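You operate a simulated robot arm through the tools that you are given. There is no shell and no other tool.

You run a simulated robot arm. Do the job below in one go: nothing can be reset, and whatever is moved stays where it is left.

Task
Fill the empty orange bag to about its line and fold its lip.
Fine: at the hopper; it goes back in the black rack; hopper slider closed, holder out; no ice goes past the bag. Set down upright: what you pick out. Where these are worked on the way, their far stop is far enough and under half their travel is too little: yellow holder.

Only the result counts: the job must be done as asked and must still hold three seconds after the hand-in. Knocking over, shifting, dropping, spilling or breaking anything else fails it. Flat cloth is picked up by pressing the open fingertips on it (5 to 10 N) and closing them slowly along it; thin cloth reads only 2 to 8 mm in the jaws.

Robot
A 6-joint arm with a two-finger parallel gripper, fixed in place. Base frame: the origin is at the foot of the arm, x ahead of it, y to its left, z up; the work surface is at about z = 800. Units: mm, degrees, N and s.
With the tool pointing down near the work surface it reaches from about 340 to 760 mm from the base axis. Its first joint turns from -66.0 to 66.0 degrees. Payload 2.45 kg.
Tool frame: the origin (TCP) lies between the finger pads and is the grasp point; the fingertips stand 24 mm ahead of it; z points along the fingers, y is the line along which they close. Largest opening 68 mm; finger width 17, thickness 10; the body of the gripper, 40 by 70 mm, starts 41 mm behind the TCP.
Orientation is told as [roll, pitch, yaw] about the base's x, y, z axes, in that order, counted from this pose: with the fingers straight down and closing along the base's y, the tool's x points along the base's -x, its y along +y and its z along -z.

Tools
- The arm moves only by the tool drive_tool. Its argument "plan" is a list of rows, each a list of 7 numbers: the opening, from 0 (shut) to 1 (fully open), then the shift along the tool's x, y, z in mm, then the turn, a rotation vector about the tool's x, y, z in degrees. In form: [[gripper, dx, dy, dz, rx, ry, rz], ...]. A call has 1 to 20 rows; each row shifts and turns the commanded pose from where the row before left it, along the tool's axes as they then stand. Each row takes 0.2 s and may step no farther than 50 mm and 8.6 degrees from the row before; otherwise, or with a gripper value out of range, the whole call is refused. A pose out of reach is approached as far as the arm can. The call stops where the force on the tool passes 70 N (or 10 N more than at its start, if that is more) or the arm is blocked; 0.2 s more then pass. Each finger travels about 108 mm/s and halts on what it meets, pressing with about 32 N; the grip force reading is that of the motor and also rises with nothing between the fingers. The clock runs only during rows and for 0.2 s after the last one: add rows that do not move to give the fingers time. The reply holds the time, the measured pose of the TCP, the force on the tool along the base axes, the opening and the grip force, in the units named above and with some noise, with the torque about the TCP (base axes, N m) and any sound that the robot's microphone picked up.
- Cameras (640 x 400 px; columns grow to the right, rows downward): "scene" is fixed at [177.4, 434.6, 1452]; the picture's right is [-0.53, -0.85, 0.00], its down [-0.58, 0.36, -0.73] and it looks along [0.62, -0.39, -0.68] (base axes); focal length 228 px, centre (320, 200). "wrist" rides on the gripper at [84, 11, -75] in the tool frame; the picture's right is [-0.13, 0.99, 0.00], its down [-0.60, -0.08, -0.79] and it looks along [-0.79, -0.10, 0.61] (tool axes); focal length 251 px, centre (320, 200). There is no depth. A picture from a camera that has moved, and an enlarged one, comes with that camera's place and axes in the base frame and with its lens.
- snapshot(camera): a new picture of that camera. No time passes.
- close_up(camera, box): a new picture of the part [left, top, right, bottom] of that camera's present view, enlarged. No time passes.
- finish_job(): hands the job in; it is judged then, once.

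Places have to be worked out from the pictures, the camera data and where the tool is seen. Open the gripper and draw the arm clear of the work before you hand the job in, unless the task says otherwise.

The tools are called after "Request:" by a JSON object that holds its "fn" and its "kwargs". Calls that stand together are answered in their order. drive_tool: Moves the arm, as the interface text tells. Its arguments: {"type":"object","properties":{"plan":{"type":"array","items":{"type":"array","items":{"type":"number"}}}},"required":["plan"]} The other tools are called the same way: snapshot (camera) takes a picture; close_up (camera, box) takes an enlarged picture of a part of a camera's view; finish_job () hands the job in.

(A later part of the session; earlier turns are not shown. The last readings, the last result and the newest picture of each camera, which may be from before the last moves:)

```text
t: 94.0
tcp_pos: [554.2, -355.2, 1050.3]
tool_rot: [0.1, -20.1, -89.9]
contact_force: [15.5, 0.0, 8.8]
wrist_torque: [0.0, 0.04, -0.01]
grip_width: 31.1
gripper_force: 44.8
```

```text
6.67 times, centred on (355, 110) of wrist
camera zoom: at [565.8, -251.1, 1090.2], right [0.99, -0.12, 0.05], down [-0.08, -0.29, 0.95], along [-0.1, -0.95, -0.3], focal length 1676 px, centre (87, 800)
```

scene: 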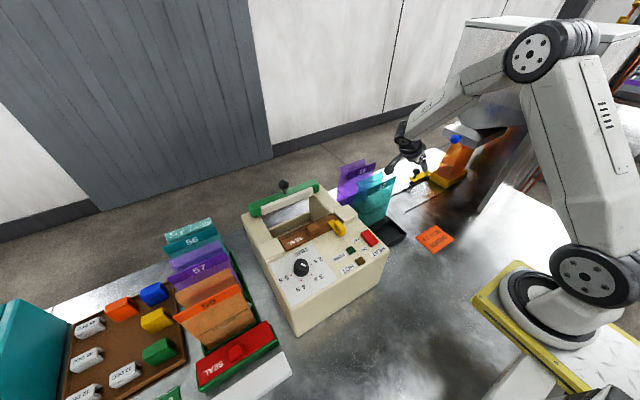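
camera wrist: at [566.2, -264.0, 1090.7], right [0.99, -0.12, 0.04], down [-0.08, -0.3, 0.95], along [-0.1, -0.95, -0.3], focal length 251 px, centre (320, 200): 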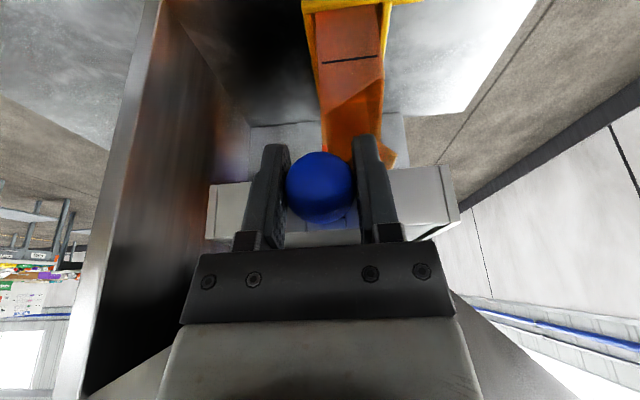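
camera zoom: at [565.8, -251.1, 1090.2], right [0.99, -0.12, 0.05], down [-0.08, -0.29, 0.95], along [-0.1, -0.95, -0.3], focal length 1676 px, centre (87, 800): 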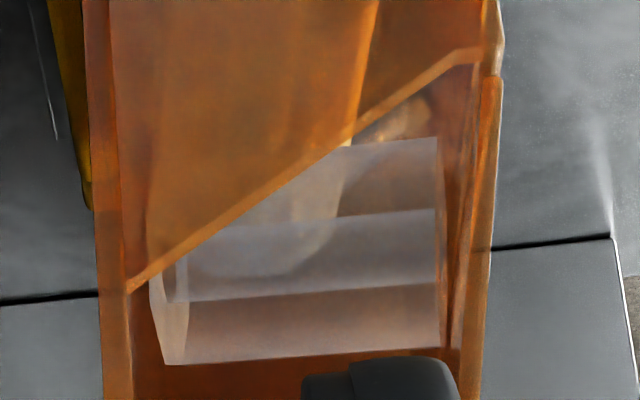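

A lone tube-shaped piece stays drawn in the mouth while the slider is open, which hides the true level. I close the slider now, then judge the level without the stream and top up if needed.

Request:
{"fn": "drive_tool", "kwargs": {"plan": [[0.2, -4.2, 0.5, 1.5, 0, 0, 0], [0.2, -4.2, 0.5, 1.5, 0, 0, 0], [0.2, -4.2, 0, 1.5, 0, 0, 0], [0.2, 0, 0, 0, 0, 0, 0]]}}

Request:
{"fn": "close_up", "kwargs": {"camera": "scene", "box": [440, 135, 480, 185]}}

Request:
{"fn": "close_up", "kwargs": {"camera": "wrist", "box": [300, 0, 410, 180]}}

```text
t: 95.0
tcp_pos: [554.4, -367.8, 1049.8]
tool_rot: [0.0, -20.0, -89.7]
contact_force: [14.5, 4.5, -0.1]
wrist_torque: [-0.74, -0.02, 0.04]
grip_width: 30.9
gripper_force: 44.9
```

```text
8.00 times, centred on (460, 160) of scene
camera zoom: at [177.8, 434.8, 1451.9], right [-0.53, -0.85, 0.0], down [-0.58, 0.36, -0.73], along [0.62, -0.39, -0.68], focal length 1828 px, centre (-800, 520)
```

zoom: 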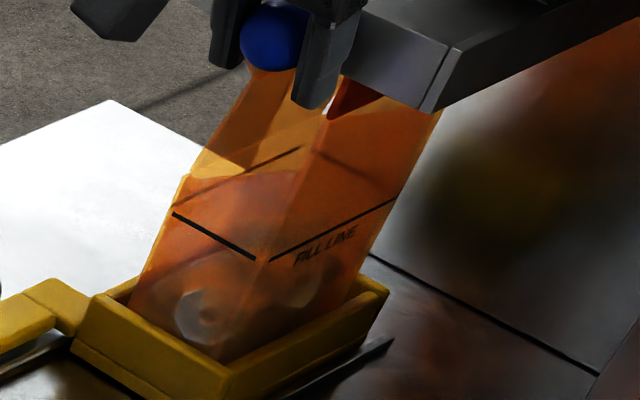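

```text
2.22 times, centred on (355, 90) of wrist
camera zoom: at [565.8, -264.0, 1090.4], right [0.99, -0.12, 0.04], down [-0.08, -0.3, 0.95], along [-0.1, -0.95, -0.3], focal length 559 px, centre (242, 444)
```

zoom: 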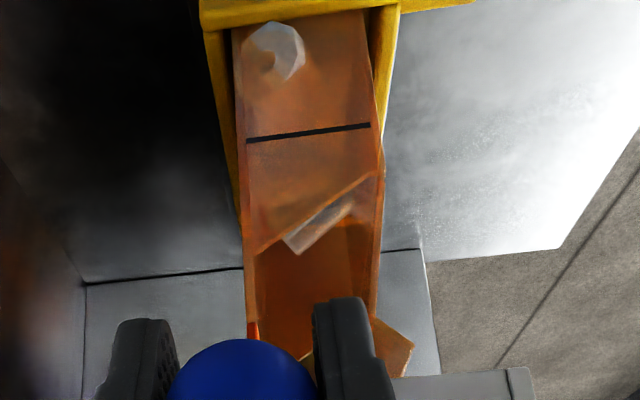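

The piece in the mouth dropped as the slider closed, so the pieces are real bodies. I look closely at what is in the bag now.

Request:
{"fn": "close_up", "kwargs": {"camera": "wrist", "box": [325, 0, 385, 60]}}

Request:
{"fn": "close_up", "kwargs": {"camera": "wrist", "box": [325, 50, 385, 130]}}

Request:
{"fn": "close_up", "kwargs": {"camera": "scene", "box": [446, 145, 476, 180]}}

```text
6.67 times, centred on (355, 30) of wrist
camera zoom: at [565.8, -264.0, 1090.4], right [0.99, -0.12, 0.04], down [-0.08, -0.3, 0.95], along [-0.1, -0.95, -0.3], focal length 1676 px, centre (87, 1333)
```

zoom: 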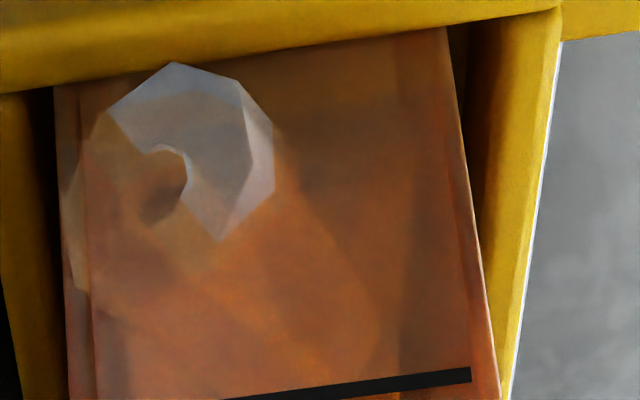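

```text
5.00 times, centred on (355, 90) of wrist
camera zoom: at [565.8, -264.0, 1090.4], right [0.99, -0.12, 0.04], down [-0.08, -0.3, 0.95], along [-0.1, -0.95, -0.3], focal length 1257 px, centre (145, 750)
```

zoom: 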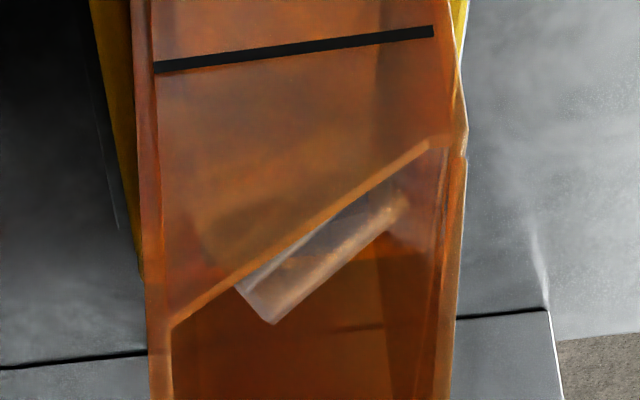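

```text
11.43 times, centred on (461, 162) of scene
camera zoom: at [177.8, 434.8, 1451.9], right [-0.53, -0.85, 0.0], down [-0.58, 0.36, -0.73], along [0.62, -0.39, -0.68], focal length 2611 px, centre (-1291, 629)
```

zoom: 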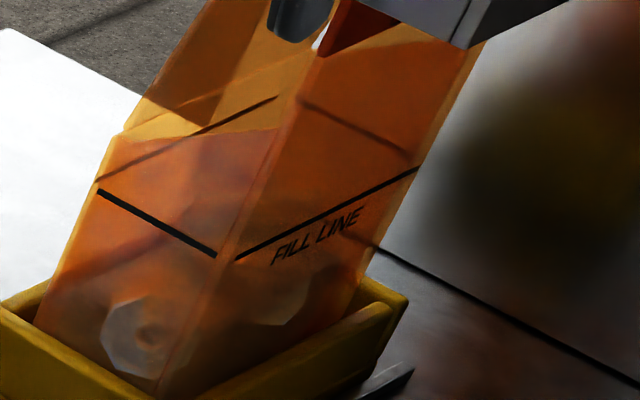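

Request:
{"fn": "drive_tool", "kwargs": {"plan": [[0.2, -1.4, 0.8, 0.5, 0, 0, 0], [0.2, 0, 0, 0, 0, 0, 0], [0.2, 0, 0, 0, 0, 0, 0], [0.2, 0, 0, 0, 0, 0, 0], [0.2, 0, 0, 0, 0, 0, 0]]}}

Request:
{"fn": "close_up", "kwargs": {"camera": "wrist", "box": [325, 0, 385, 130]}}

Request:
{"fn": "close_up", "kwargs": {"camera": "scene", "box": [446, 145, 476, 180]}}

```text
t: 96.2
tcp_pos: [554.7, -367.4, 1049.9]
tool_rot: [-0.1, -20.0, -89.8]
contact_force: [-5.8, 32.1, 9.0]
wrist_torque: [0.21, -0.01, -0.04]
grip_width: 30.8
gripper_force: 44.6
```

```text
3.08 times, centred on (355, 65) of wrist
camera zoom: at [566.0, -264.7, 1090.4], right [0.99, -0.12, 0.04], down [-0.08, -0.3, 0.95], along [-0.1, -0.95, -0.3], focal length 774 px, centre (212, 615)
```

zoom: 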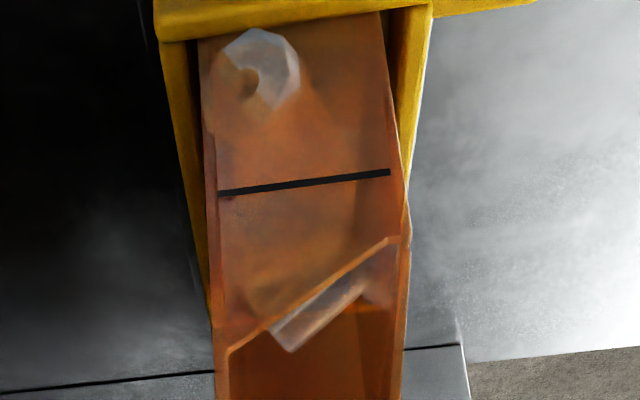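

```text
11.43 times, centred on (461, 162) of scene
camera zoom: at [177.0, 435.7, 1451.7], right [-0.53, -0.85, 0.0], down [-0.58, 0.36, -0.73], along [0.62, -0.39, -0.68], focal length 2611 px, centre (-1291, 629)
```

zoom: 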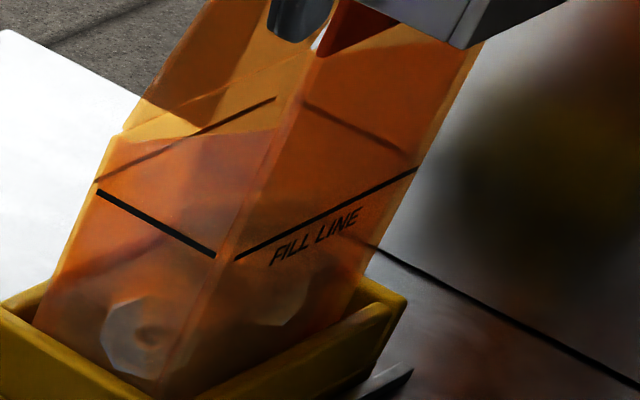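

The slider is firmly closed (32 N at the stop). Through the mouth the far half of the bag looks empty, so only a few large pieces dropped in the near half. I reopen in small steps with a look at each.

Request:
{"fn": "drive_tool", "kwargs": {"plan": [[0.2, 2.8, 0, -1.0, 0, 0, 0], [0.2, 2.8, 0, -1.0, 0, 0, 0], [0.2, 2.8, 0, -1.0, 0, 0, 0]]}}

Request:
{"fn": "close_up", "kwargs": {"camera": "wrist", "box": [300, 0, 410, 180]}}

```text
t: 97.0
tcp_pos: [554.8, -362.3, 1048.3]
tool_rot: [0.1, -20.2, -89.8]
contact_force: [4.1, -1.8, -5.5]
wrist_torque: [-1.16, -0.19, -0.12]
grip_width: 31.1
gripper_force: 44.2
```

```text
2.22 times, centred on (355, 90) of wrist
camera zoom: at [565.8, -257.8, 1090.0], right [0.99, -0.12, 0.05], down [-0.08, -0.29, 0.95], along [-0.1, -0.95, -0.3], focal length 559 px, centre (242, 444)
```

zoom: 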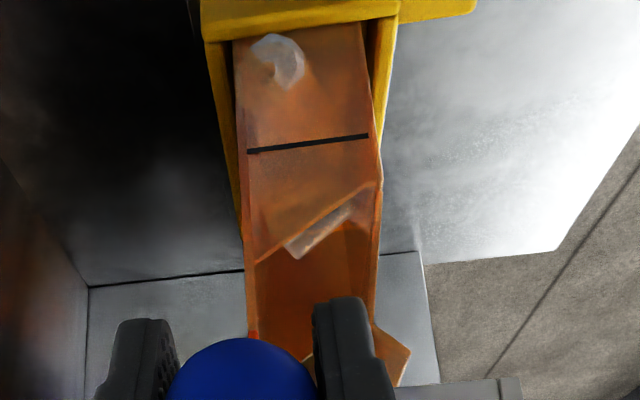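

Request:
{"fn": "drive_tool", "kwargs": {"plan": [[0.2, 2.8, 0, -0.8, 0, 0, 0]]}}

Request:
{"fn": "close_up", "kwargs": {"camera": "wrist", "box": [300, 0, 410, 180]}}

Request:
{"fn": "drive_tool", "kwargs": {"plan": [[0.2, 1.9, 0, -0.6, 0, 0, 0]]}}

Request:
{"fn": "close_up", "kwargs": {"camera": "wrist", "box": [300, 0, 410, 180]}}

```text
t: 97.4
tcp_pos: [553.6, -358.5, 1050.7]
tool_rot: [0.0, -20.1, -89.8]
contact_force: [3.2, -1.5, -2.0]
wrist_torque: [-0.8, 0.04, 0.11]
grip_width: 31.0
gripper_force: 44.3
```

```text
2.22 times, centred on (355, 90) of wrist
camera zoom: at [565.8, -253.9, 1090.1], right [0.99, -0.12, 0.04], down [-0.08, -0.29, 0.95], along [-0.1, -0.95, -0.3], focal length 559 px, centre (242, 444)
```

zoom: 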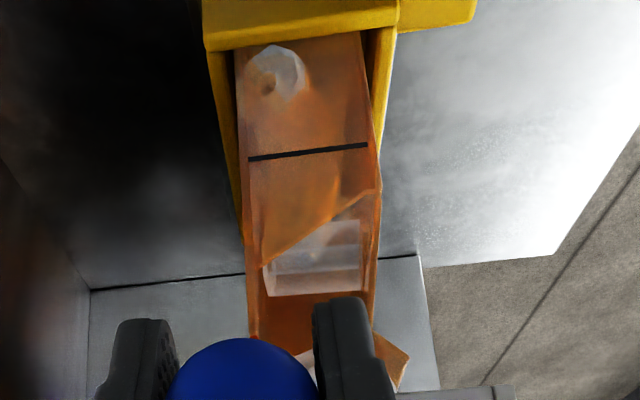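

```text
t: 97.8
tcp_pos: [554.0, -356.0, 1049.4]
tool_rot: [0.1, -20.2, -90.0]
contact_force: [1.1, -0.2, 2.5]
wrist_torque: [-0.31, 0.1, 0.13]
grip_width: 30.9
gripper_force: 44.4
```

```text
2.22 times, centred on (355, 90) of wrist
camera zoom: at [565.9, -252.3, 1090.2], right [0.99, -0.12, 0.05], down [-0.08, -0.29, 0.95], along [-0.1, -0.95, -0.3], focal length 559 px, centre (242, 444)
```

zoom: 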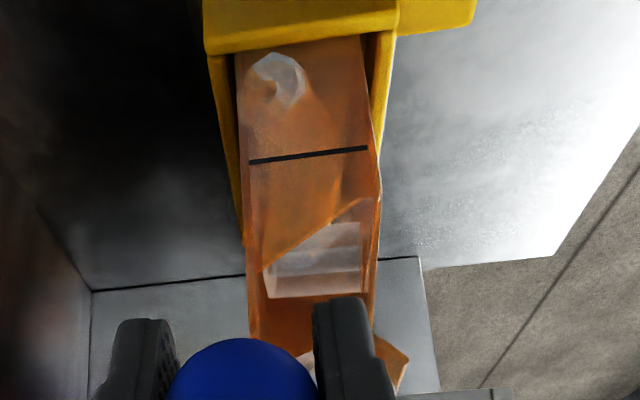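

The column in the mouth is just the falling stream, drawn whenever the slider is open; the real heap top after closing was near (584, −500, 902), already about at the line. I close again at once to avoid overfilling, then examine the level properly.

Request:
{"fn": "drive_tool", "kwargs": {"plan": [[0.2, -4.6, 0, 1.7, 0, 0, 0], [0.2, -4.6, 0, 1.7, 0, 0, 0], [0.2, -2.6, 0, 0.9, 0, 0, 0], [0.2, 0, 0, 0, 0, 0, 0]]}}

Request:
{"fn": "close_up", "kwargs": {"camera": "wrist", "box": [320, 0, 390, 130]}}

Request:
{"fn": "close_up", "kwargs": {"camera": "scene", "box": [446, 145, 476, 180]}}

```text
t: 98.8
tcp_pos: [553.8, -368.8, 1049.4]
tool_rot: [0.2, -20.0, -89.8]
contact_force: [3.0, 13.8, 4.9]
wrist_torque: [-0.21, 0.01, 0.0]
grip_width: 31.1
gripper_force: 44.5
```

```text
3.08 times, centred on (355, 65) of wrist
camera zoom: at [565.8, -264.6, 1090.3], right [0.99, -0.12, 0.05], down [-0.08, -0.3, 0.95], along [-0.1, -0.95, -0.3], focal length 774 px, centre (212, 615)
```

zoom: 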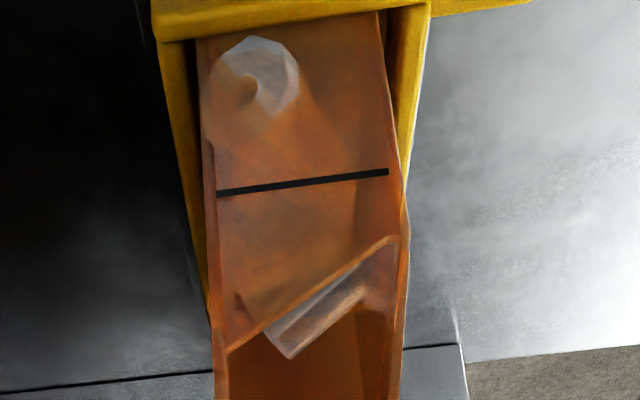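

```text
11.43 times, centred on (461, 162) of scene
camera zoom: at [177.3, 435.1, 1451.9], right [-0.53, -0.85, 0.0], down [-0.58, 0.36, -0.73], along [0.62, -0.39, -0.68], focal length 2611 px, centre (-1291, 629)
```

zoom: 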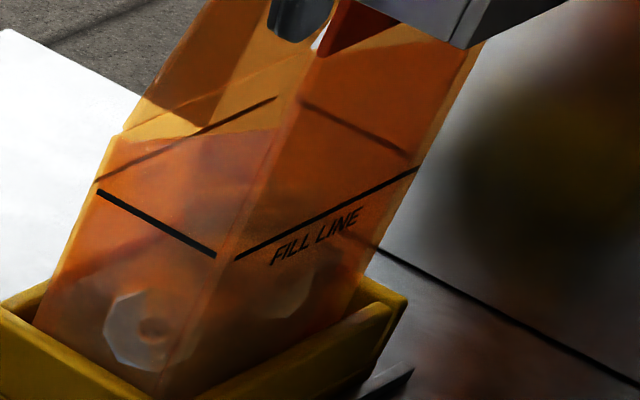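

The slider is shut again. The green rack's bag 59 seems to hold ice, with lumps near its line; I compare its look as a reference for a properly filled bag.

Request:
{"fn": "close_up", "kwargs": {"camera": "scene", "box": [170, 265, 270, 365]}}

Request:
{"fn": "close_up", "kwargs": {"camera": "scene", "box": [185, 285, 255, 345]}}

Request:
{"fn": "close_up", "kwargs": {"camera": "scene", "box": [330, 155, 420, 245]}}

```text
4.00 times, centred on (220, 315) of scene
camera zoom: at [177.3, 435.1, 1451.9], right [-0.53, -0.85, 0.0], down [-0.58, 0.36, -0.73], along [0.62, -0.39, -0.68], focal length 914 px, centre (720, -260)
```

zoom: 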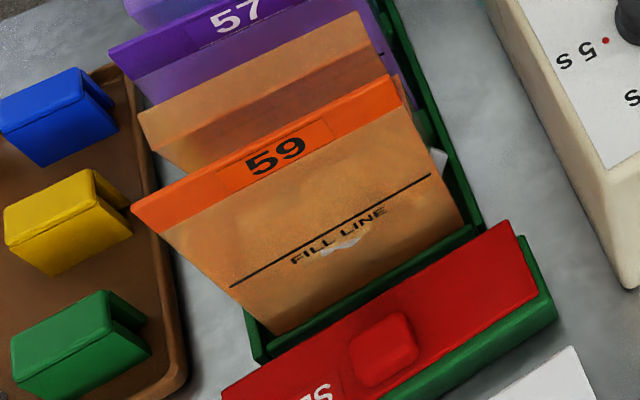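

```text
6.67 times, centred on (220, 315) of scene
camera zoom: at [177.3, 435.1, 1451.9], right [-0.53, -0.85, 0.0], down [-0.58, 0.36, -0.73], along [0.62, -0.39, -0.68], focal length 1523 px, centre (987, -567)
```

zoom: 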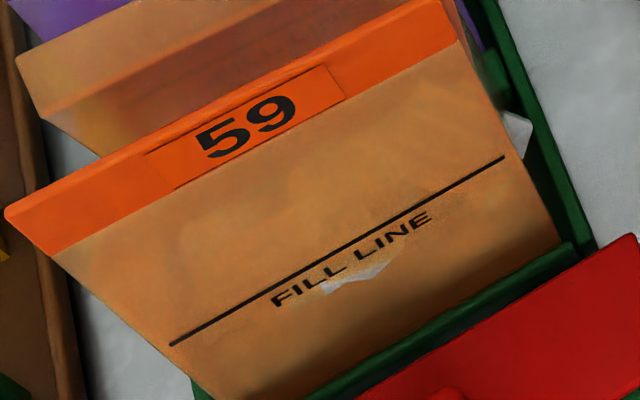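

```text
4.44 times, centred on (375, 200) of scene
camera zoom: at [177.3, 435.1, 1451.9], right [-0.53, -0.85, 0.0], down [-0.58, 0.36, -0.73], along [0.62, -0.39, -0.68], focal length 1015 px, centre (76, 200)
```

zoom: 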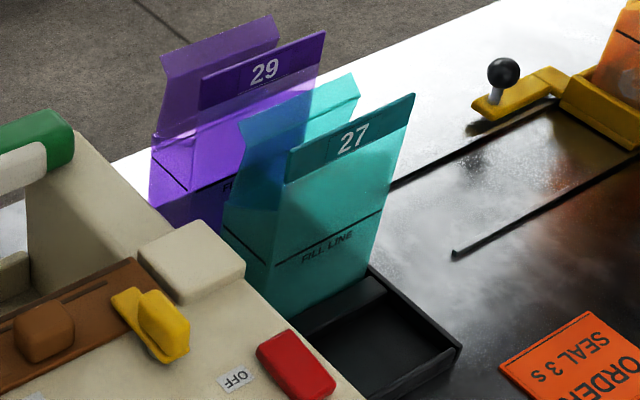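

Bag 59's lumps differ in arrangement, so it is only a rough guide. I release the slider knob and will draw the holder out to judge the level from above; I can push it back for more if needed.

Request:
{"fn": "drive_tool", "kwargs": {"plan": [[0.2, 1.2, 0, -0.4, 0, 0, 0], [0.3, 0, 0, 0, 0, 0, 0], [0.45, 0, 0, 0, 0, 0, 0], [0.6, 0, 0, 0, 0, 0, 0], [0.78, 0, 0, 0, 0, 0, 0], [0.78, 0, 0, -15, 0, 0, 0], [0.78, 0, 0, -25, 0, 0, 0], [0.78, 0, 0, -30, 0, 0, 0], [0.78, 20, 0, -20, 0, 0, 0], [0.78, 0, 0, 0, 0, 0, 0]]}}

Request:
{"fn": "snapshot", "kwargs": {"camera": "wrist"}}

Request:
{"fn": "close_up", "kwargs": {"camera": "scene", "box": [410, 90, 510, 200]}}

```text
t: 101.0
tcp_pos: [551.7, -314.6, 1129.1]
tool_rot: [0.0, -20.2, -89.8]
contact_force: [-0.5, 0.1, 0.3]
wrist_torque: [-0.02, 0.0, -0.01]
grip_width: 52.9
gripper_force: 0.0
```

```text
taken
camera wrist: at [563.4, -210.9, 1169.7], right [0.99, -0.12, 0.04], down [-0.08, -0.3, 0.95], along [-0.1, -0.95, -0.3], focal length 251 px, centre (320, 200)
```

wrist: 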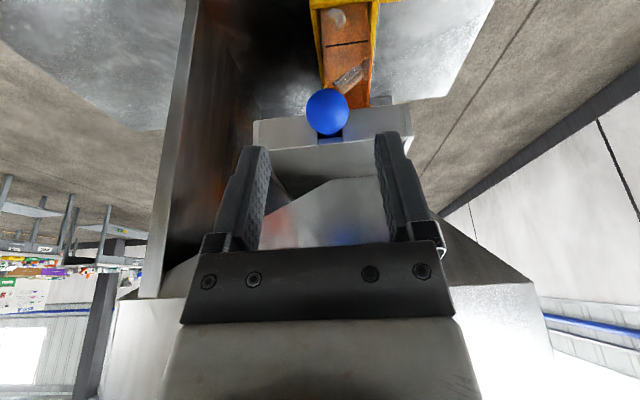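

```text
3.64 times, centred on (460, 145) of scene
camera zoom: at [177.4, 434.6, 1452.0], right [-0.53, -0.85, 0.0], down [-0.58, 0.36, -0.73], along [0.62, -0.39, -0.68], focal length 831 px, centre (-189, 400)
```

zoom: 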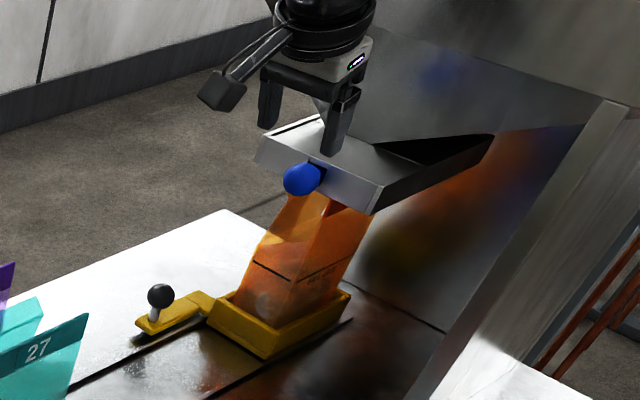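

Request:
{"fn": "close_up", "kwargs": {"camera": "wrist", "box": [305, 0, 385, 110]}}

```text
3.64 times, centred on (345, 55) of wrist
camera zoom: at [563.4, -210.9, 1169.7], right [0.99, -0.12, 0.04], down [-0.08, -0.3, 0.95], along [-0.1, -0.95, -0.3], focal length 914 px, centre (229, 727)
```

zoom: 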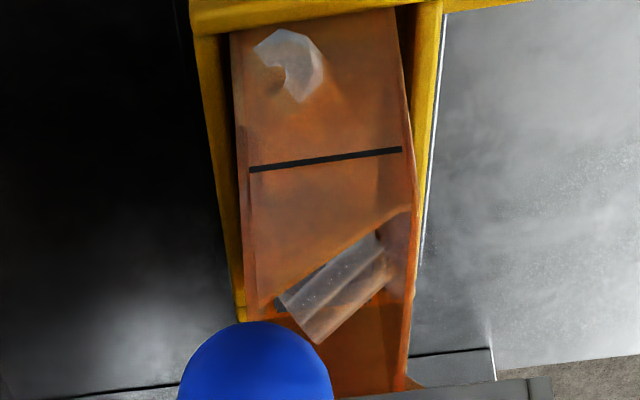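

The top piece sits near z 910, a little above the line, with the others below. I turn the tool back to the holder-knob pose to draw the holder out.

Request:
{"fn": "drive_tool", "kwargs": {"plan": [[0.78, 0, 0, 0, 0, 7, 0], [0.78, 0, 0, 0, 0, 7, 0], [0.78, 0, 0, 0, 0, 6, 0], [0.78, 25, 40, 6, 0, 0, 0], [0.78, 25, 40, 6, 0, 0, 0], [0.78, 25, 40, 6, 0, 0, 0], [0.78, 0, 0, 0, 0, 0, -8.5], [0.78, 0, 0, 0, 0, 0, -8.5], [0.78, 0, 0, 0, 0, 0, -8.5], [0.78, 0, 0, 0, 0, 0, -8.5], [0.78, 0, 0, 0, 0, 0, -8.5], [0.78, 0, 0, 0, 0, 0, -8.5], [0.78, 0, 0, 0, 0, 0, -8.5], [0.78, 0, 0, 0, 0, 0, -8.5], [0.78, 0, 0, 0, 0, 0, -8.5], [0.78, 0, 0, 0, 0, 0, -8.5], [0.78, 0, 0, 0, 0, 0, -8.5], [0.78, 0, 0, 0, 0, 0, -8.5], [0.78, 0, 0, 0, 0, 0, -8.5], [0.78, 0, 0, 0, 0, 0, -8.5]]}}

Request:
{"fn": "drive_tool", "kwargs": {"plan": [[0.78, 0, 0, 0, 0, 0, -8.5], [0.78, 0, 0, 0, 0, 0, -8.5], [0.78, 0, 0, 0, 0, 0, -8.5], [0.78, 0, 0, 0, 0, 0, -8.5], [0.78, 0, 0, 0, 0, 0, -8.5], [0.78, 0, 0, 0, 0, 0, -8.5], [0.78, 0, 0, 0, 0, 0, -8.5], [0.78, 0, 0, 0, 0, 0, -8.5], [0.78, 0, 0, 0, 0, 6, 0], [0.78, 0, 0, 0, 0, 6, 0], [0.78, 0, 0, 0, 0, 0, 0]]}}

Request:
{"fn": "snapshot", "kwargs": {"camera": "wrist"}}

```text
t: 105.2
tcp_pos: [674.3, -242.3, 1109.7]
tool_rot: [0.0, 0.0, 29.4]
contact_force: [-0.5, -0.8, 0.3]
wrist_torque: [0.02, 0.0, 0.03]
grip_width: 53.0
gripper_force: 0.1
```

```text
t: 107.6
tcp_pos: [673.8, -242.2, 1109.0]
tool_rot: [0.1, 12.1, 97.3]
contact_force: [-0.3, -0.1, 0.2]
wrist_torque: [0.01, -0.01, -0.01]
grip_width: 52.9
gripper_force: 0.1
```

```text
taken
camera wrist: at [672.4, -311.2, 1198.8], right [-1.0, 0.0, -0.03], down [-0.02, 0.76, 0.65], along [0.02, 0.65, -0.76], focal length 251 px, centre (320, 200)
```

wrist: 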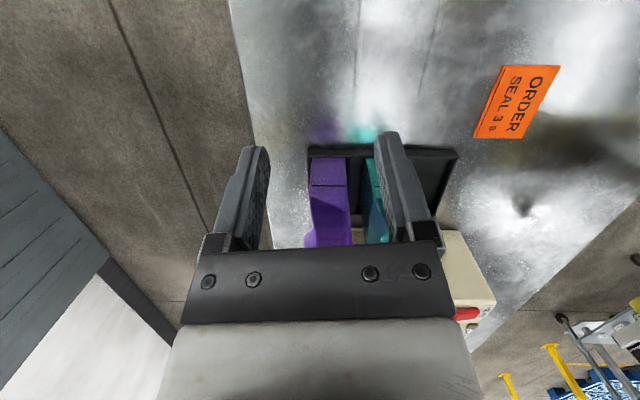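

Request:
{"fn": "drive_tool", "kwargs": {"plan": [[0.78, -2.8, 2.8, 43.7, 0, 0, 0], [0.78, -2.8, 2.8, 43.7, 0, 0, 0], [0.78, -2.8, 2.8, 43.7, 0, 0, 0], [0.78, 18.2, 7, 31.2, 0, 0, 0], [0.78, 18.2, 7, 31.2, 0, 0, 0], [0.78, 18.2, 7, 31.2, 0, 0, 0], [0.78, 13, 5, 20, 0, 0, 0], [0.78, 0, 0, 0, 0, 0, 0]]}}

Request:
{"fn": "snapshot", "kwargs": {"camera": "wrist"}}

Request:
{"fn": "close_up", "kwargs": {"camera": "scene", "box": [380, 80, 500, 200]}}

```text
t: 109.4
tcp_pos: [653.2, -355.7, 884.8]
tool_rot: [-0.1, 12.1, 97.1]
contact_force: [-0.4, 0.6, 0.3]
wrist_torque: [0.04, 0.02, 0.03]
grip_width: 53.2
gripper_force: 0.0
```

```text
taken
camera wrist: at [652.3, -423.4, 974.2], right [-1.0, 0.0, -0.03], down [-0.02, 0.76, 0.65], along [0.02, 0.65, -0.76], focal length 251 px, centre (320, 200)
```

wrist: 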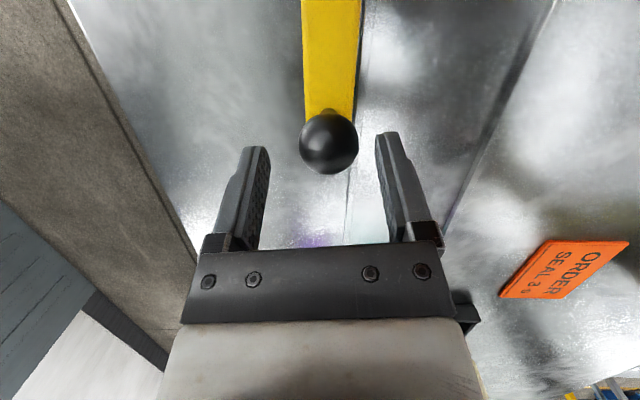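

```text
3.33 times, centred on (440, 140) of scene
camera zoom: at [177.4, 434.6, 1452.0], right [-0.53, -0.85, 0.0], down [-0.58, 0.36, -0.73], along [0.62, -0.39, -0.68], focal length 762 px, centre (-80, 400)
```

zoom: 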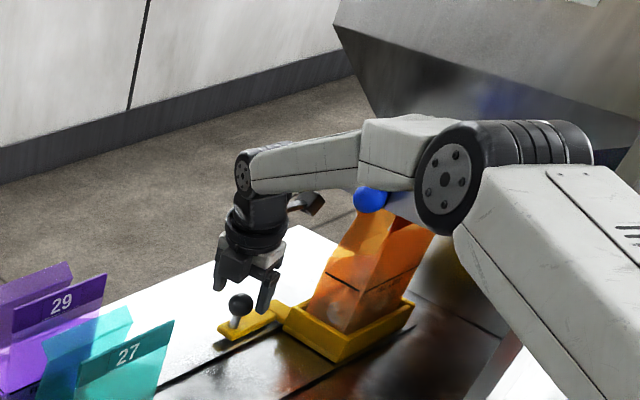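

The ball is at (651, −361, 855), right below the fingers. I lower onto it and close.

Request:
{"fn": "drive_tool", "kwargs": {"plan": [[0.78, -0.6, 1.3, 15, 0, 0, 0], [0.78, -0.5, 1.2, 14.4, 0, 0, 0], [0.65, 0, 0, 0, 0, 0, 0], [0.58, 0, 0, 0, 0, 0, 0], [0.52, 0, 0, 0, 0, 0, 0], [0.46, 0, 0, 0, 0, 0, 0], [0.4, 0, 0, 0, 0, 0, 0], [0.3, 0, 0, 0, 0, 0, 0], [0.2, 0, 0, 0, 0, 0, 0], [0.2, 0, 0, 0, 0, 0, 0]]}}

Request:
{"fn": "snapshot", "kwargs": {"camera": "wrist"}}

```text
t: 111.6
tcp_pos: [651.5, -360.3, 854.4]
tool_rot: [0.1, 12.0, 97.1]
contact_force: [-16.9, -0.8, 2.6]
wrist_torque: [0.05, -0.02, 0.02]
grip_width: 31.2
gripper_force: 44.3
```

```text
taken
camera wrist: at [648.9, -428.5, 943.7], right [-1.0, 0.0, -0.03], down [-0.01, 0.76, 0.65], along [0.02, 0.65, -0.76], focal length 251 px, centre (320, 200)
```

wrist: 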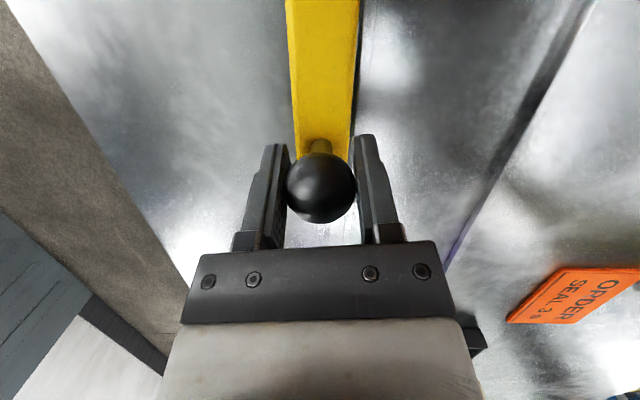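

The knob is gripped. I ease the side load and start drawing the holder out gently.

Request:
{"fn": "drive_tool", "kwargs": {"plan": [[0.2, 0, 1.5, 0, 0, 0, 0], [0.2, -2.9, -0.36, -0.6, 0, 0, 0], [0.2, -4.9, -0.6, -1.0, 0, 0, 0], [0.2, -7.8, -0.98, -1.65, 0, 0, 0], [0.2, -9.7, -1.2, -2.07, 0, 0, 0], [0.2, -9.7, -1.2, -2.07, 0, 0, 0], [0.2, -7.8, -0.98, -1.65, 0, 0, 0], [0.2, -4.9, -0.6, -1.0, 0, 0, 0], [0.2, -2.9, -0.36, -0.6, 0, 0, 0], [0.2, 0, 0, 0, 0, 0, 0]]}}

Request:
{"fn": "close_up", "kwargs": {"camera": "scene", "box": [380, 80, 500, 200]}}

```text
t: 113.8
tcp_pos: [650.6, -307.7, 854.1]
tool_rot: [0.0, 12.1, 97.2]
contact_force: [0.8, 0.1, -13.0]
wrist_torque: [-0.36, -0.17, -0.16]
grip_width: 31.1
gripper_force: 44.4
```

```text
3.33 times, centred on (440, 140) of scene
camera zoom: at [177.7, 434.5, 1452.0], right [-0.53, -0.85, 0.0], down [-0.58, 0.36, -0.73], along [0.62, -0.39, -0.68], focal length 762 px, centre (-80, 400)
```

zoom: 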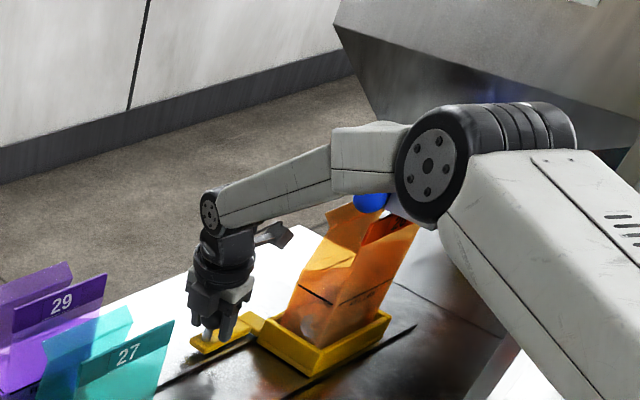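

Request:
{"fn": "drive_tool", "kwargs": {"plan": [[0.2, 0, 0, 1.2, 0, 0, 0], [0.2, -2.9, -0.36, -0.6, 0, 0, 0], [0.2, -5.8, -0.75, -1.2, 0, 0, 0], [0.2, -9.7, -1.25, -2.05, 0, 0, 0], [0.2, -9.7, -1.25, -2.05, 0, 0, 0], [0.2, -9.7, -1.25, -2.05, 0, 0, 0], [0.2, -9.7, -1.25, -2.05, 0, 0, 0], [0.2, -7.8, -0.98, -1.65, 0, 0, 0], [0.2, -4.9, -0.6, -1.0, 0, 0, 0], [0.2, -2.9, -0.36, -0.6, 0, 0, 0], [0.2, 0, 0, 0, 0, 0, 0]]}}

Request:
{"fn": "close_up", "kwargs": {"camera": "scene", "box": [380, 100, 500, 220]}}

```text
t: 116.2
tcp_pos: [650.0, -245.3, 854.2]
tool_rot: [-0.2, 12.3, 97.0]
contact_force: [-14.1, -0.2, 30.3]
wrist_torque: [0.01, -0.02, -0.02]
grip_width: 31.1
gripper_force: 44.1
```

```text
3.33 times, centred on (440, 160) of scene
camera zoom: at [176.4, 434.8, 1452.1], right [-0.53, -0.85, 0.0], down [-0.58, 0.36, -0.73], along [0.62, -0.39, -0.68], focal length 762 px, centre (-80, 333)
```

zoom: 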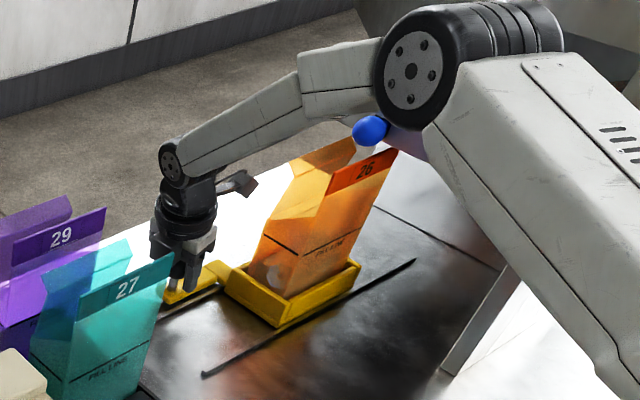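

Request:
{"fn": "close_up", "kwargs": {"camera": "scene", "box": [415, 120, 465, 170]}}

Request:
{"fn": "close_up", "kwargs": {"camera": "scene", "box": [410, 150, 450, 190]}}

```text
8.00 times, centred on (440, 145) of scene
camera zoom: at [176.4, 434.8, 1452.1], right [-0.53, -0.85, 0.0], down [-0.58, 0.36, -0.73], along [0.62, -0.39, -0.68], focal length 1828 px, centre (-640, 640)
```

zoom: 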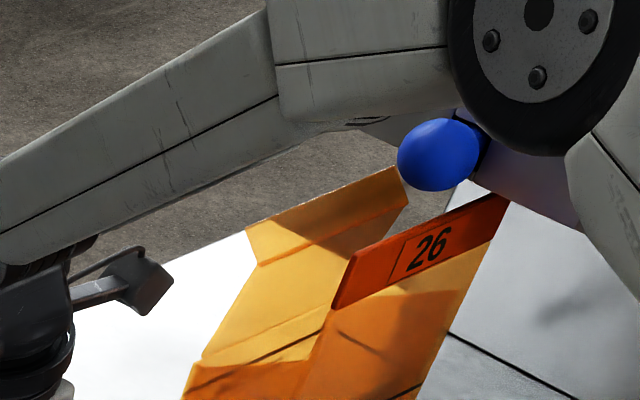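

```text
10.00 times, centred on (430, 170) of scene
camera zoom: at [176.4, 434.8, 1452.1], right [-0.53, -0.85, 0.0], down [-0.58, 0.36, -0.73], along [0.62, -0.39, -0.68], focal length 2285 px, centre (-780, 500)
```

zoom: 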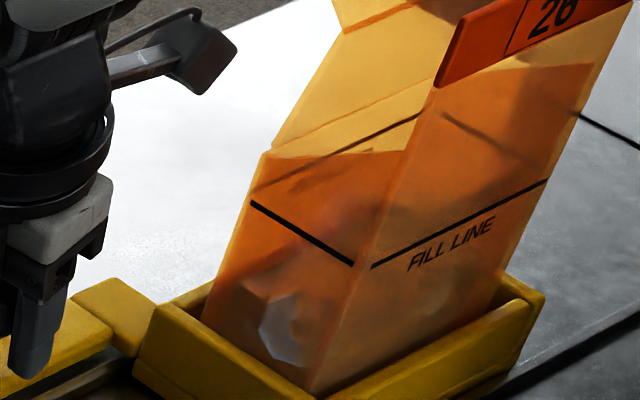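

The whitish patch is only the bright table edge. I relieve the load, bring the tool vertical and continue outward.

Request:
{"fn": "drive_tool", "kwargs": {"plan": [[0.2, 0.6, 1.2, -2.6, 0, 0, 0], [0.2, 0, 0, 0, 0, -6, 0], [0.2, 0, 0, 0, 0, -6, 0], [0.2, 0, 0, 0, 0, 0, 0]]}}

Request:
{"fn": "drive_tool", "kwargs": {"plan": [[0.2, -3, -0.37, 0, 0, 0, 0], [0.2, -6, -0.74, 0, 0, 0, 0], [0.2, -10, -1.23, 0, 0, 0, 0], [0.2, -10, -1.23, 0, 0, 0, 0], [0.2, -10, -1.23, 0, 0, 0, 0], [0.2, -10, -1.23, 0, 0, 0, 0], [0.2, -6, -0.74, 0, 0, 0, 0], [0.2, -3, -0.37, 0, 0, 0, 0], [0.2, 0, 0, 0, 0, 0, 0]]}}

```text
t: 117.2
tcp_pos: [651.1, -242.6, 852.1]
tool_rot: [-0.1, 0.0, 97.2]
contact_force: [15.9, -0.3, -9.0]
wrist_torque: [-0.82, -0.23, 0.13]
grip_width: 31.0
gripper_force: 44.6
```

```text
t: 119.2
tcp_pos: [649.8, -186.8, 854.4]
tool_rot: [-0.3, 0.2, 97.2]
contact_force: [25.6, -0.4, -20.9]
wrist_torque: [-0.4, 0.06, -0.05]
grip_width: 31.1
gripper_force: 44.9
```

Request:
{"fn": "drive_tool", "kwargs": {"plan": [[0.2, 0, -2.2, 1.8, 0, 0, 0], [0.2, 0, 0, 0, 0, -7, 0], [0.2, 0, 0, 0, 0, -7, 0], [0.2, 0, 0, 0, 0, -6, 0], [0.2, 0, 0, 0, 0, 0, 0]]}}

Request:
{"fn": "close_up", "kwargs": {"camera": "scene", "box": [370, 100, 490, 220]}}

```text
t: 120.4
tcp_pos: [649.7, -185.9, 851.3]
tool_rot: [0.0, -20.1, 97.2]
contact_force: [-6.7, -0.3, 6.5]
wrist_torque: [-0.64, -0.18, 0.06]
grip_width: 31.1
gripper_force: 45.1
```

```text
3.33 times, centred on (430, 160) of scene
camera zoom: at [177.1, 434.6, 1452.1], right [-0.53, -0.85, 0.0], down [-0.58, 0.36, -0.73], along [0.62, -0.39, -0.68], focal length 762 px, centre (-47, 333)
```

zoom: 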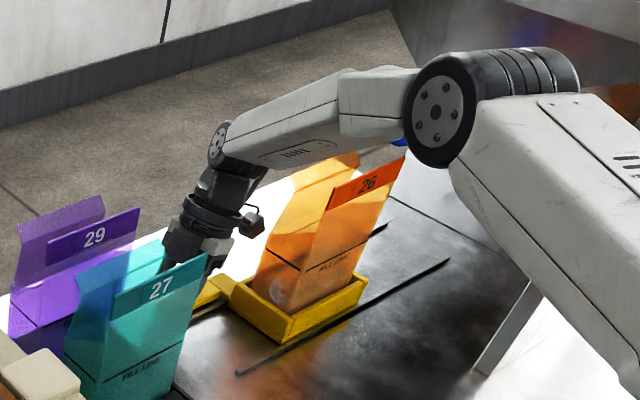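

Request:
{"fn": "drive_tool", "kwargs": {"plan": [[0.2, -2.8, -0.37, 1.0, 0, 0, 0], [0.2, -5.6, -0.73, 2.04, 0, 0, 0], [0.2, -8.4, -1.1, 3.06, 0, 0, 0], [0.2, -8.4, -1.1, 3.06, 0, 0, 0], [0.2, -8.4, -1.1, 3.06, 0, 0, 0], [0.2, -7.5, -0.98, 2.7, 0, 0, 0], [0.2, -5.6, -0.73, 2.04, 0, 0, 0], [0.2, -3.7, -0.5, 1.36, 0, 0, 0], [0.2, 0, 0, 0, 0, 0, 0]]}}

Request:
{"fn": "drive_tool", "kwargs": {"plan": [[0.2, -3.7, -0.5, 1.36, 0, 0, 0], [0.2, -3.7, -0.5, 1.36, 0, 0, 0], [0.2, 0, 0, 0, 0, 0, 0]]}}

```text
t: 122.4
tcp_pos: [650.3, -131.4, 851.4]
tool_rot: [0.1, -19.9, 97.1]
contact_force: [-1.6, 0.5, -23.1]
wrist_torque: [0.08, -0.07, -0.12]
grip_width: 31.2
gripper_force: 44.2
```

```text
t: 123.2
tcp_pos: [649.5, -124.4, 851.5]
tool_rot: [0.1, -20.0, 97.1]
contact_force: [-10.3, 0.5, -18.7]
wrist_torque: [-0.87, -0.16, 0.0]
grip_width: 31.1
gripper_force: 44.1
```

Request:
{"fn": "drive_tool", "kwargs": {"plan": [[0.2, -3.1, 0.5, 3.0, 0, 0, 0], [0.2, 0, 0, 0, 0, 0, 0]]}}

Request:
{"fn": "drive_tool", "kwargs": {"plan": [[0.2, -2.8, -0.37, 1.0, 0, 0, 0], [0.2, 0, 0, 0, 0, 0, 0]]}}

```text
t: 123.8
tcp_pos: [649.1, -119.6, 851.3]
tool_rot: [-0.1, -20.0, 97.2]
contact_force: [-7.1, 2.0, -6.5]
wrist_torque: [0.52, 0.1, -0.02]
grip_width: 31.3
gripper_force: 44.5
```

```text
t: 124.4
tcp_pos: [650.1, -119.1, 851.4]
tool_rot: [-0.1, -20.0, 97.3]
contact_force: [-13.0, -0.9, 8.1]
wrist_torque: [0.92, 0.12, -0.09]
grip_width: 31.4
gripper_force: 44.0
```

Request:
{"fn": "drive_tool", "kwargs": {"plan": [[0.2, -2.8, -0.37, 1.0, 0, 0, 0], [0.2, 0, 0, 0, 0, 0, 0]]}}

Request:
{"fn": "close_up", "kwargs": {"camera": "scene", "box": [370, 120, 470, 220]}}

```text
t: 125.0
tcp_pos: [649.8, -116.9, 851.5]
tool_rot: [-0.3, -19.7, 97.2]
contact_force: [-15.4, -23.9, 16.3]
wrist_torque: [0.55, 0.06, 0.04]
grip_width: 31.2
gripper_force: 44.8
```

```text
4.00 times, centred on (420, 170) of scene
camera zoom: at [176.7, 434.0, 1452.3], right [-0.53, -0.85, 0.0], down [-0.58, 0.36, -0.73], along [0.62, -0.39, -0.68], focal length 914 px, centre (-80, 320)
```

zoom: 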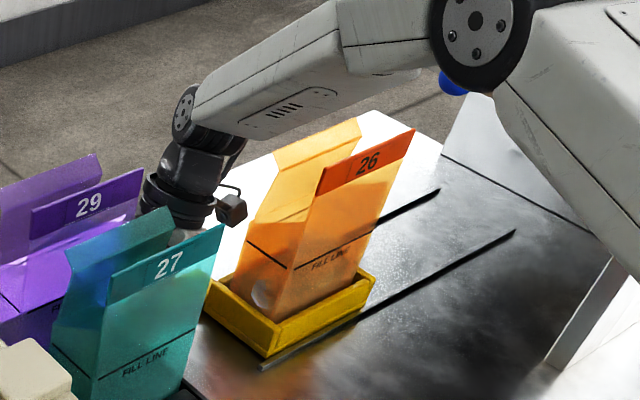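

The y force shows the holder at its outer stop. I relieve the loads, open the fingers and rise straight up.

Request:
{"fn": "drive_tool", "kwargs": {"plan": [[0.2, 1.5, 1.4, -2.0, 0, 0, 0], [0.3, 0, 0, 0, 0, 0, 0], [0.45, 0, 0, 0, 0, 0, 0], [0.6, 0, 0, 0, 0, 0, 0], [0.78, 0, 0, 0, 0, 0, 0], [0.78, 0, 0, 0, 0, 0, 0], [0.78, -5.1, 0, -14.1, 0, 0, 0], [0.78, -8.5, 0, -23.5, 0, 0, 0], [0.78, -10.3, 0, -28.2, 0, 0, 0], [0.78, -12, 0, -33, 0, 0, 0], [0.78, -12, 0, -33, 0, 0, 0], [0.78, -12, 0, -33, 0, 0, 0], [0.78, -12, 0, -33, 0, 0, 0], [0.78, -12, 0, -33, 0, 0, 0], [0.78, 0, 0, 0, 0, 0, 0]]}}

Request:
{"fn": "snapshot", "kwargs": {"camera": "scene"}}

Request:
{"fn": "close_up", "kwargs": {"camera": "scene", "box": [400, 130, 460, 215]}}

```text
t: 128.2
tcp_pos: [650.4, -117.0, 1098.7]
tool_rot: [0.0, -19.9, 97.2]
contact_force: [-0.1, -0.3, -1.0]
wrist_torque: [-0.01, -0.02, 0.01]
grip_width: 53.2
gripper_force: 0.1
```

```text
taken
```

scene: 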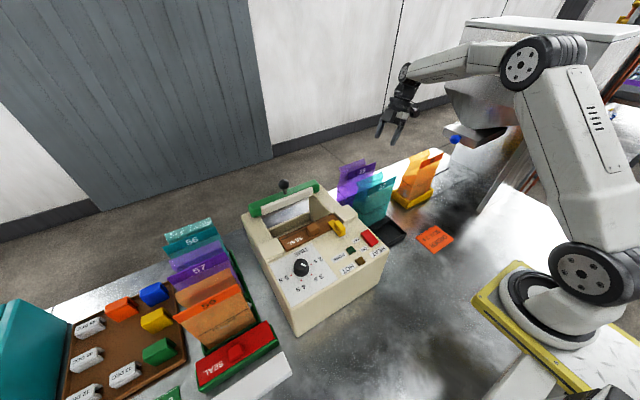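

```text
4.71 times, centred on (430, 172) of scene
camera zoom: at [177.4, 434.6, 1452.0], right [-0.53, -0.85, 0.0], down [-0.58, 0.36, -0.73], along [0.62, -0.39, -0.68], focal length 1075 px, centre (-198, 329)
```

zoom: 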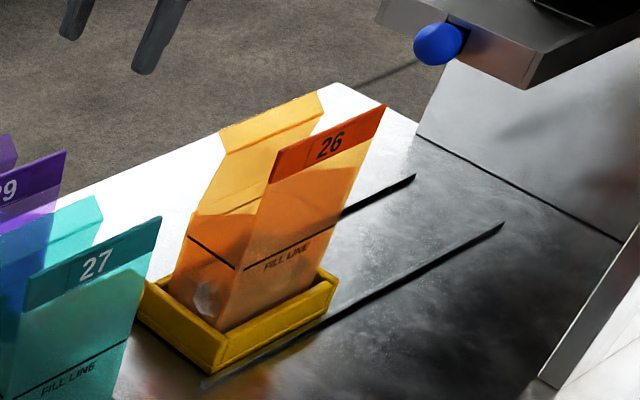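

The bag is out and upright, and nothing spilled. I turn the tool back to yaw −90 and look down into the mouth.

Request:
{"fn": "drive_tool", "kwargs": {"plan": [[0.5, 0, 0, -20, 0, 7, 0], [0.5, 0, 0, 0, 0, 7, 0], [0.5, 0, 0, 0, 0, 6, 0], [0.5, 0, 0, 0, 0, 0, 8.5], [0.5, 0, 0, 0, 0, 0, 8.5], [0.5, 0, 0, 0, 0, 0, 8.5], [0.5, 0, 0, 0, 0, 0, 8.5], [0.5, 0, 0, 0, 0, 0, 8.5], [0.5, 0, 0, 0, 0, 0, 8.5], [0.5, 0, 0, 0, 0, 0, 8.5], [0.5, 0, 0, 0, 0, 0, 8.5], [0.5, 0, 0, 0, 0, 0, 8.5], [0.5, 0, 0, 0, 0, 0, 8.5], [0.5, 0, 0, 0, 0, 0, 8.5], [0.5, 0, 0, 0, 0, 0, 8.5], [0.5, 0, 0, 0, 0, 0, 8.5], [0.5, 0, 0, 0, 0, 0, 8.5], [0.5, 0, 0, 0, 0, 0, 8.5], [0.5, 0, 0, 0, 0, 0, 8.5], [0.5, 0, 0, 0, 0, 0, 8.5]]}}

Request:
{"fn": "drive_tool", "kwargs": {"plan": [[0.5, 0, 0, 0, 0, 0, 8.5], [0.5, 0, 0, 0, 0, 0, 8.5], [0.5, 0, 0, 0, 0, 0, 8.5], [0.5, 0, 0, 0, 0, 0, 8.5], [0.5, 0, 0, 0, 0, 0, 8.7], [0.5, 0, -30, -20, 0, 0, 0], [0.5, 0, -30, -20, 0, 0, 0], [0.5, 0, 0, 0, 0, 8, 0], [0.5, 0, 0, 0, 0, 8, 0], [0.5, 0, 0, 0, 0, 8, 0], [0.5, 0, 0, 0, 0, 0, 0]]}}

Request:
{"fn": "snapshot", "kwargs": {"camera": "wrist"}}

```text
t: 132.4
tcp_pos: [649.9, -121.1, 1116.7]
tool_rot: [0.1, -0.2, -47.5]
contact_force: [0.1, 0.8, -0.4]
wrist_torque: [0.01, 0.0, -0.04]
grip_width: 34.0
gripper_force: 0.0
```

```text
refused: row 5 steps farther than a row can; nothing moved
```

```text
taken
camera wrist: at [602.0, -52.8, 1190.3], right [0.82, 0.57, 0.0], down [0.35, -0.5, 0.79], along [0.46, -0.65, -0.61], focal length 251 px, centre (320, 200)
```

wrist: 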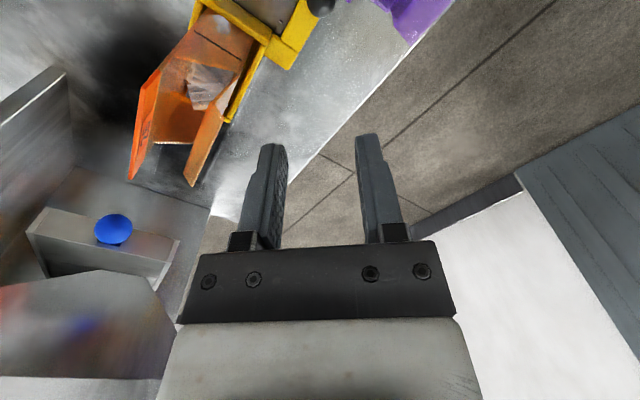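

The step was slightly over the limit, but this view already shows ice inside the mouth. I zoom in.

Request:
{"fn": "close_up", "kwargs": {"camera": "wrist", "box": [120, 0, 280, 190]}}

Request:
{"fn": "close_up", "kwargs": {"camera": "wrist", "box": [150, 20, 250, 130]}}

```text
2.11 times, centred on (200, 95) of wrist
camera zoom: at [602.0, -52.8, 1190.3], right [0.82, 0.57, 0.0], down [0.35, -0.5, 0.79], along [0.46, -0.65, -0.61], focal length 529 px, centre (573, 421)
```

zoom: 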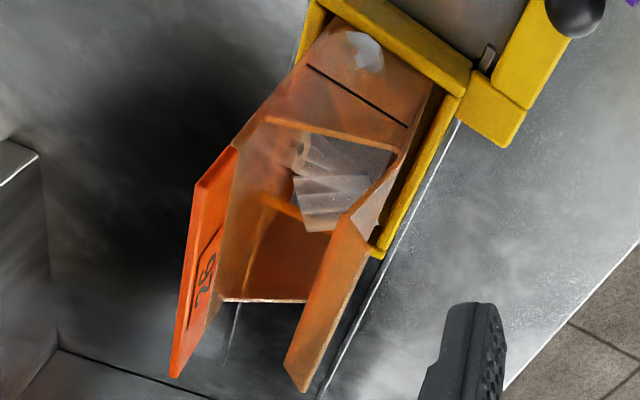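

```text
3.64 times, centred on (200, 75) of wrist
camera zoom: at [602.0, -52.8, 1190.3], right [0.82, 0.57, 0.0], down [0.35, -0.5, 0.79], along [0.46, -0.65, -0.61], focal length 914 px, centre (756, 654)
```

zoom: 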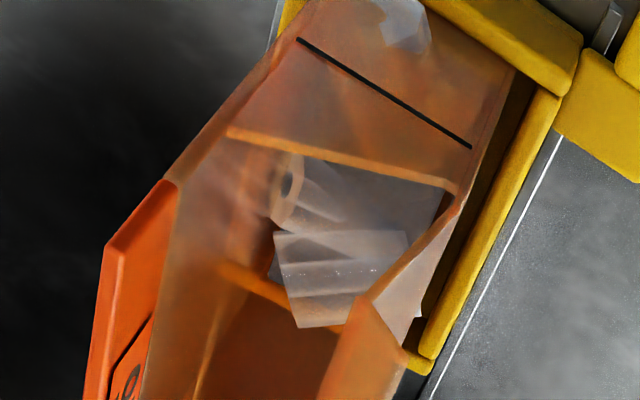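

The view from above shows tube-shaped ice pieces filling the near part. I finish the turn to yaw −90 and get a second, steeper view for measuring heights.

Request:
{"fn": "drive_tool", "kwargs": {"plan": [[0.5, 0, 0, 0, 0, 0, 8.5], [0.5, 0, 0, 0, 0, 0, 8.5], [0.5, 0, 0, 0, 0, 0, 8.5], [0.5, 0, 0, 0, 0, 0, 8.5], [0.5, 0, 0, 0, 0, 0, 8.5], [0.5, 0, -30, -20, 0, 0, 0], [0.5, -20, -30, -20, 0, 0, 0], [0.5, 0, 0, 0, 0, 8, 0], [0.5, 0, 0, 0, 0, 8, 0], [0.5, 0, 0, 0, 0, 8, 0], [0.5, 0, 0, 0, 0, 0, 0]]}}

Request:
{"fn": "snapshot", "kwargs": {"camera": "wrist"}}

Request:
{"fn": "close_up", "kwargs": {"camera": "wrist", "box": [250, 0, 400, 190]}}

```text
t: 134.8
tcp_pos: [588.9, -142.1, 1155.6]
tool_rot: [0.2, 24.1, -89.8]
contact_force: [-0.6, -0.1, 0.7]
wrist_torque: [0.01, -0.01, 0.03]
grip_width: 34.1
gripper_force: 0.0
```

```text
taken
camera wrist: at [600.9, -97.0, 1257.5], right [0.99, -0.12, -0.05], down [-0.08, -0.87, 0.48], along [-0.1, -0.47, -0.88], focal length 251 px, centre (320, 200)
```

wrist: 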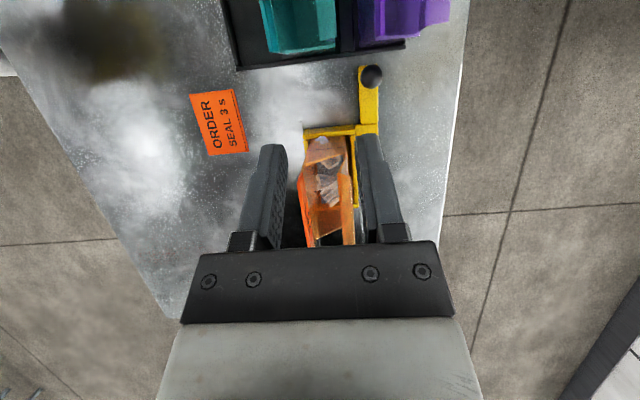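

```text
2.11 times, centred on (325, 95) of wrist
camera zoom: at [600.9, -97.0, 1257.5], right [0.99, -0.12, -0.05], down [-0.08, -0.87, 0.48], along [-0.1, -0.47, -0.88], focal length 529 px, centre (310, 421)
```

zoom: 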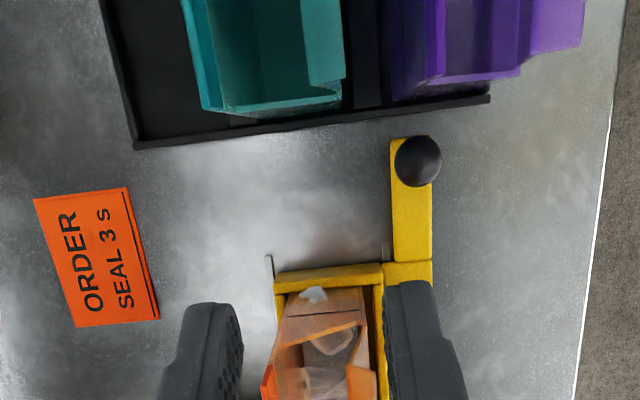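

Request:
{"fn": "close_up", "kwargs": {"camera": "wrist", "box": [290, 120, 370, 250]}}

Request:
{"fn": "close_up", "kwargs": {"camera": "wrist", "box": [300, 130, 350, 210]}}

```text
3.08 times, centred on (330, 185) of wrist
camera zoom: at [600.9, -97.0, 1257.5], right [0.99, -0.12, -0.05], down [-0.08, -0.87, 0.48], along [-0.1, -0.47, -0.88], focal length 774 px, centre (289, 246)
```

zoom: 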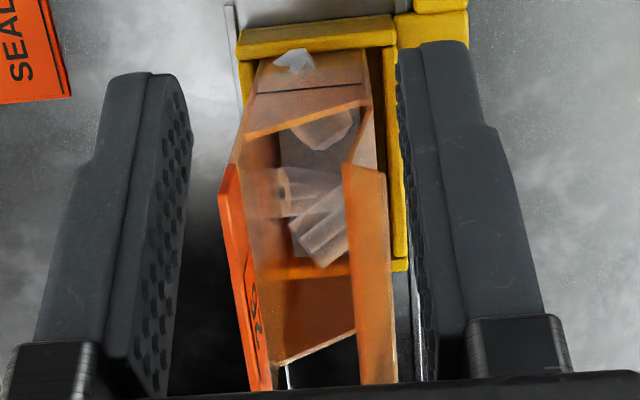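

```text
5.00 times, centred on (325, 170) of wrist
camera zoom: at [600.9, -97.0, 1257.5], right [0.99, -0.12, -0.05], down [-0.08, -0.87, 0.48], along [-0.1, -0.47, -0.88], focal length 1257 px, centre (295, 350)
```

zoom: 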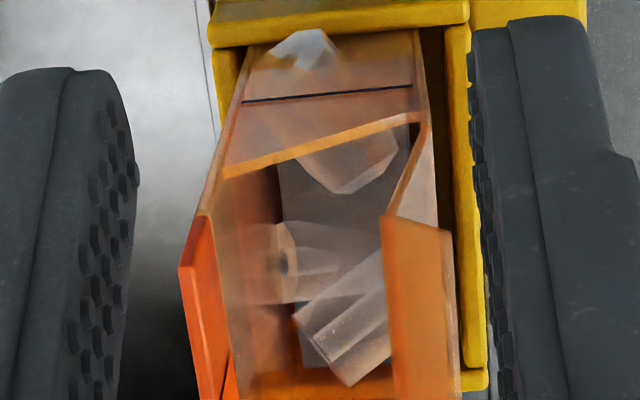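

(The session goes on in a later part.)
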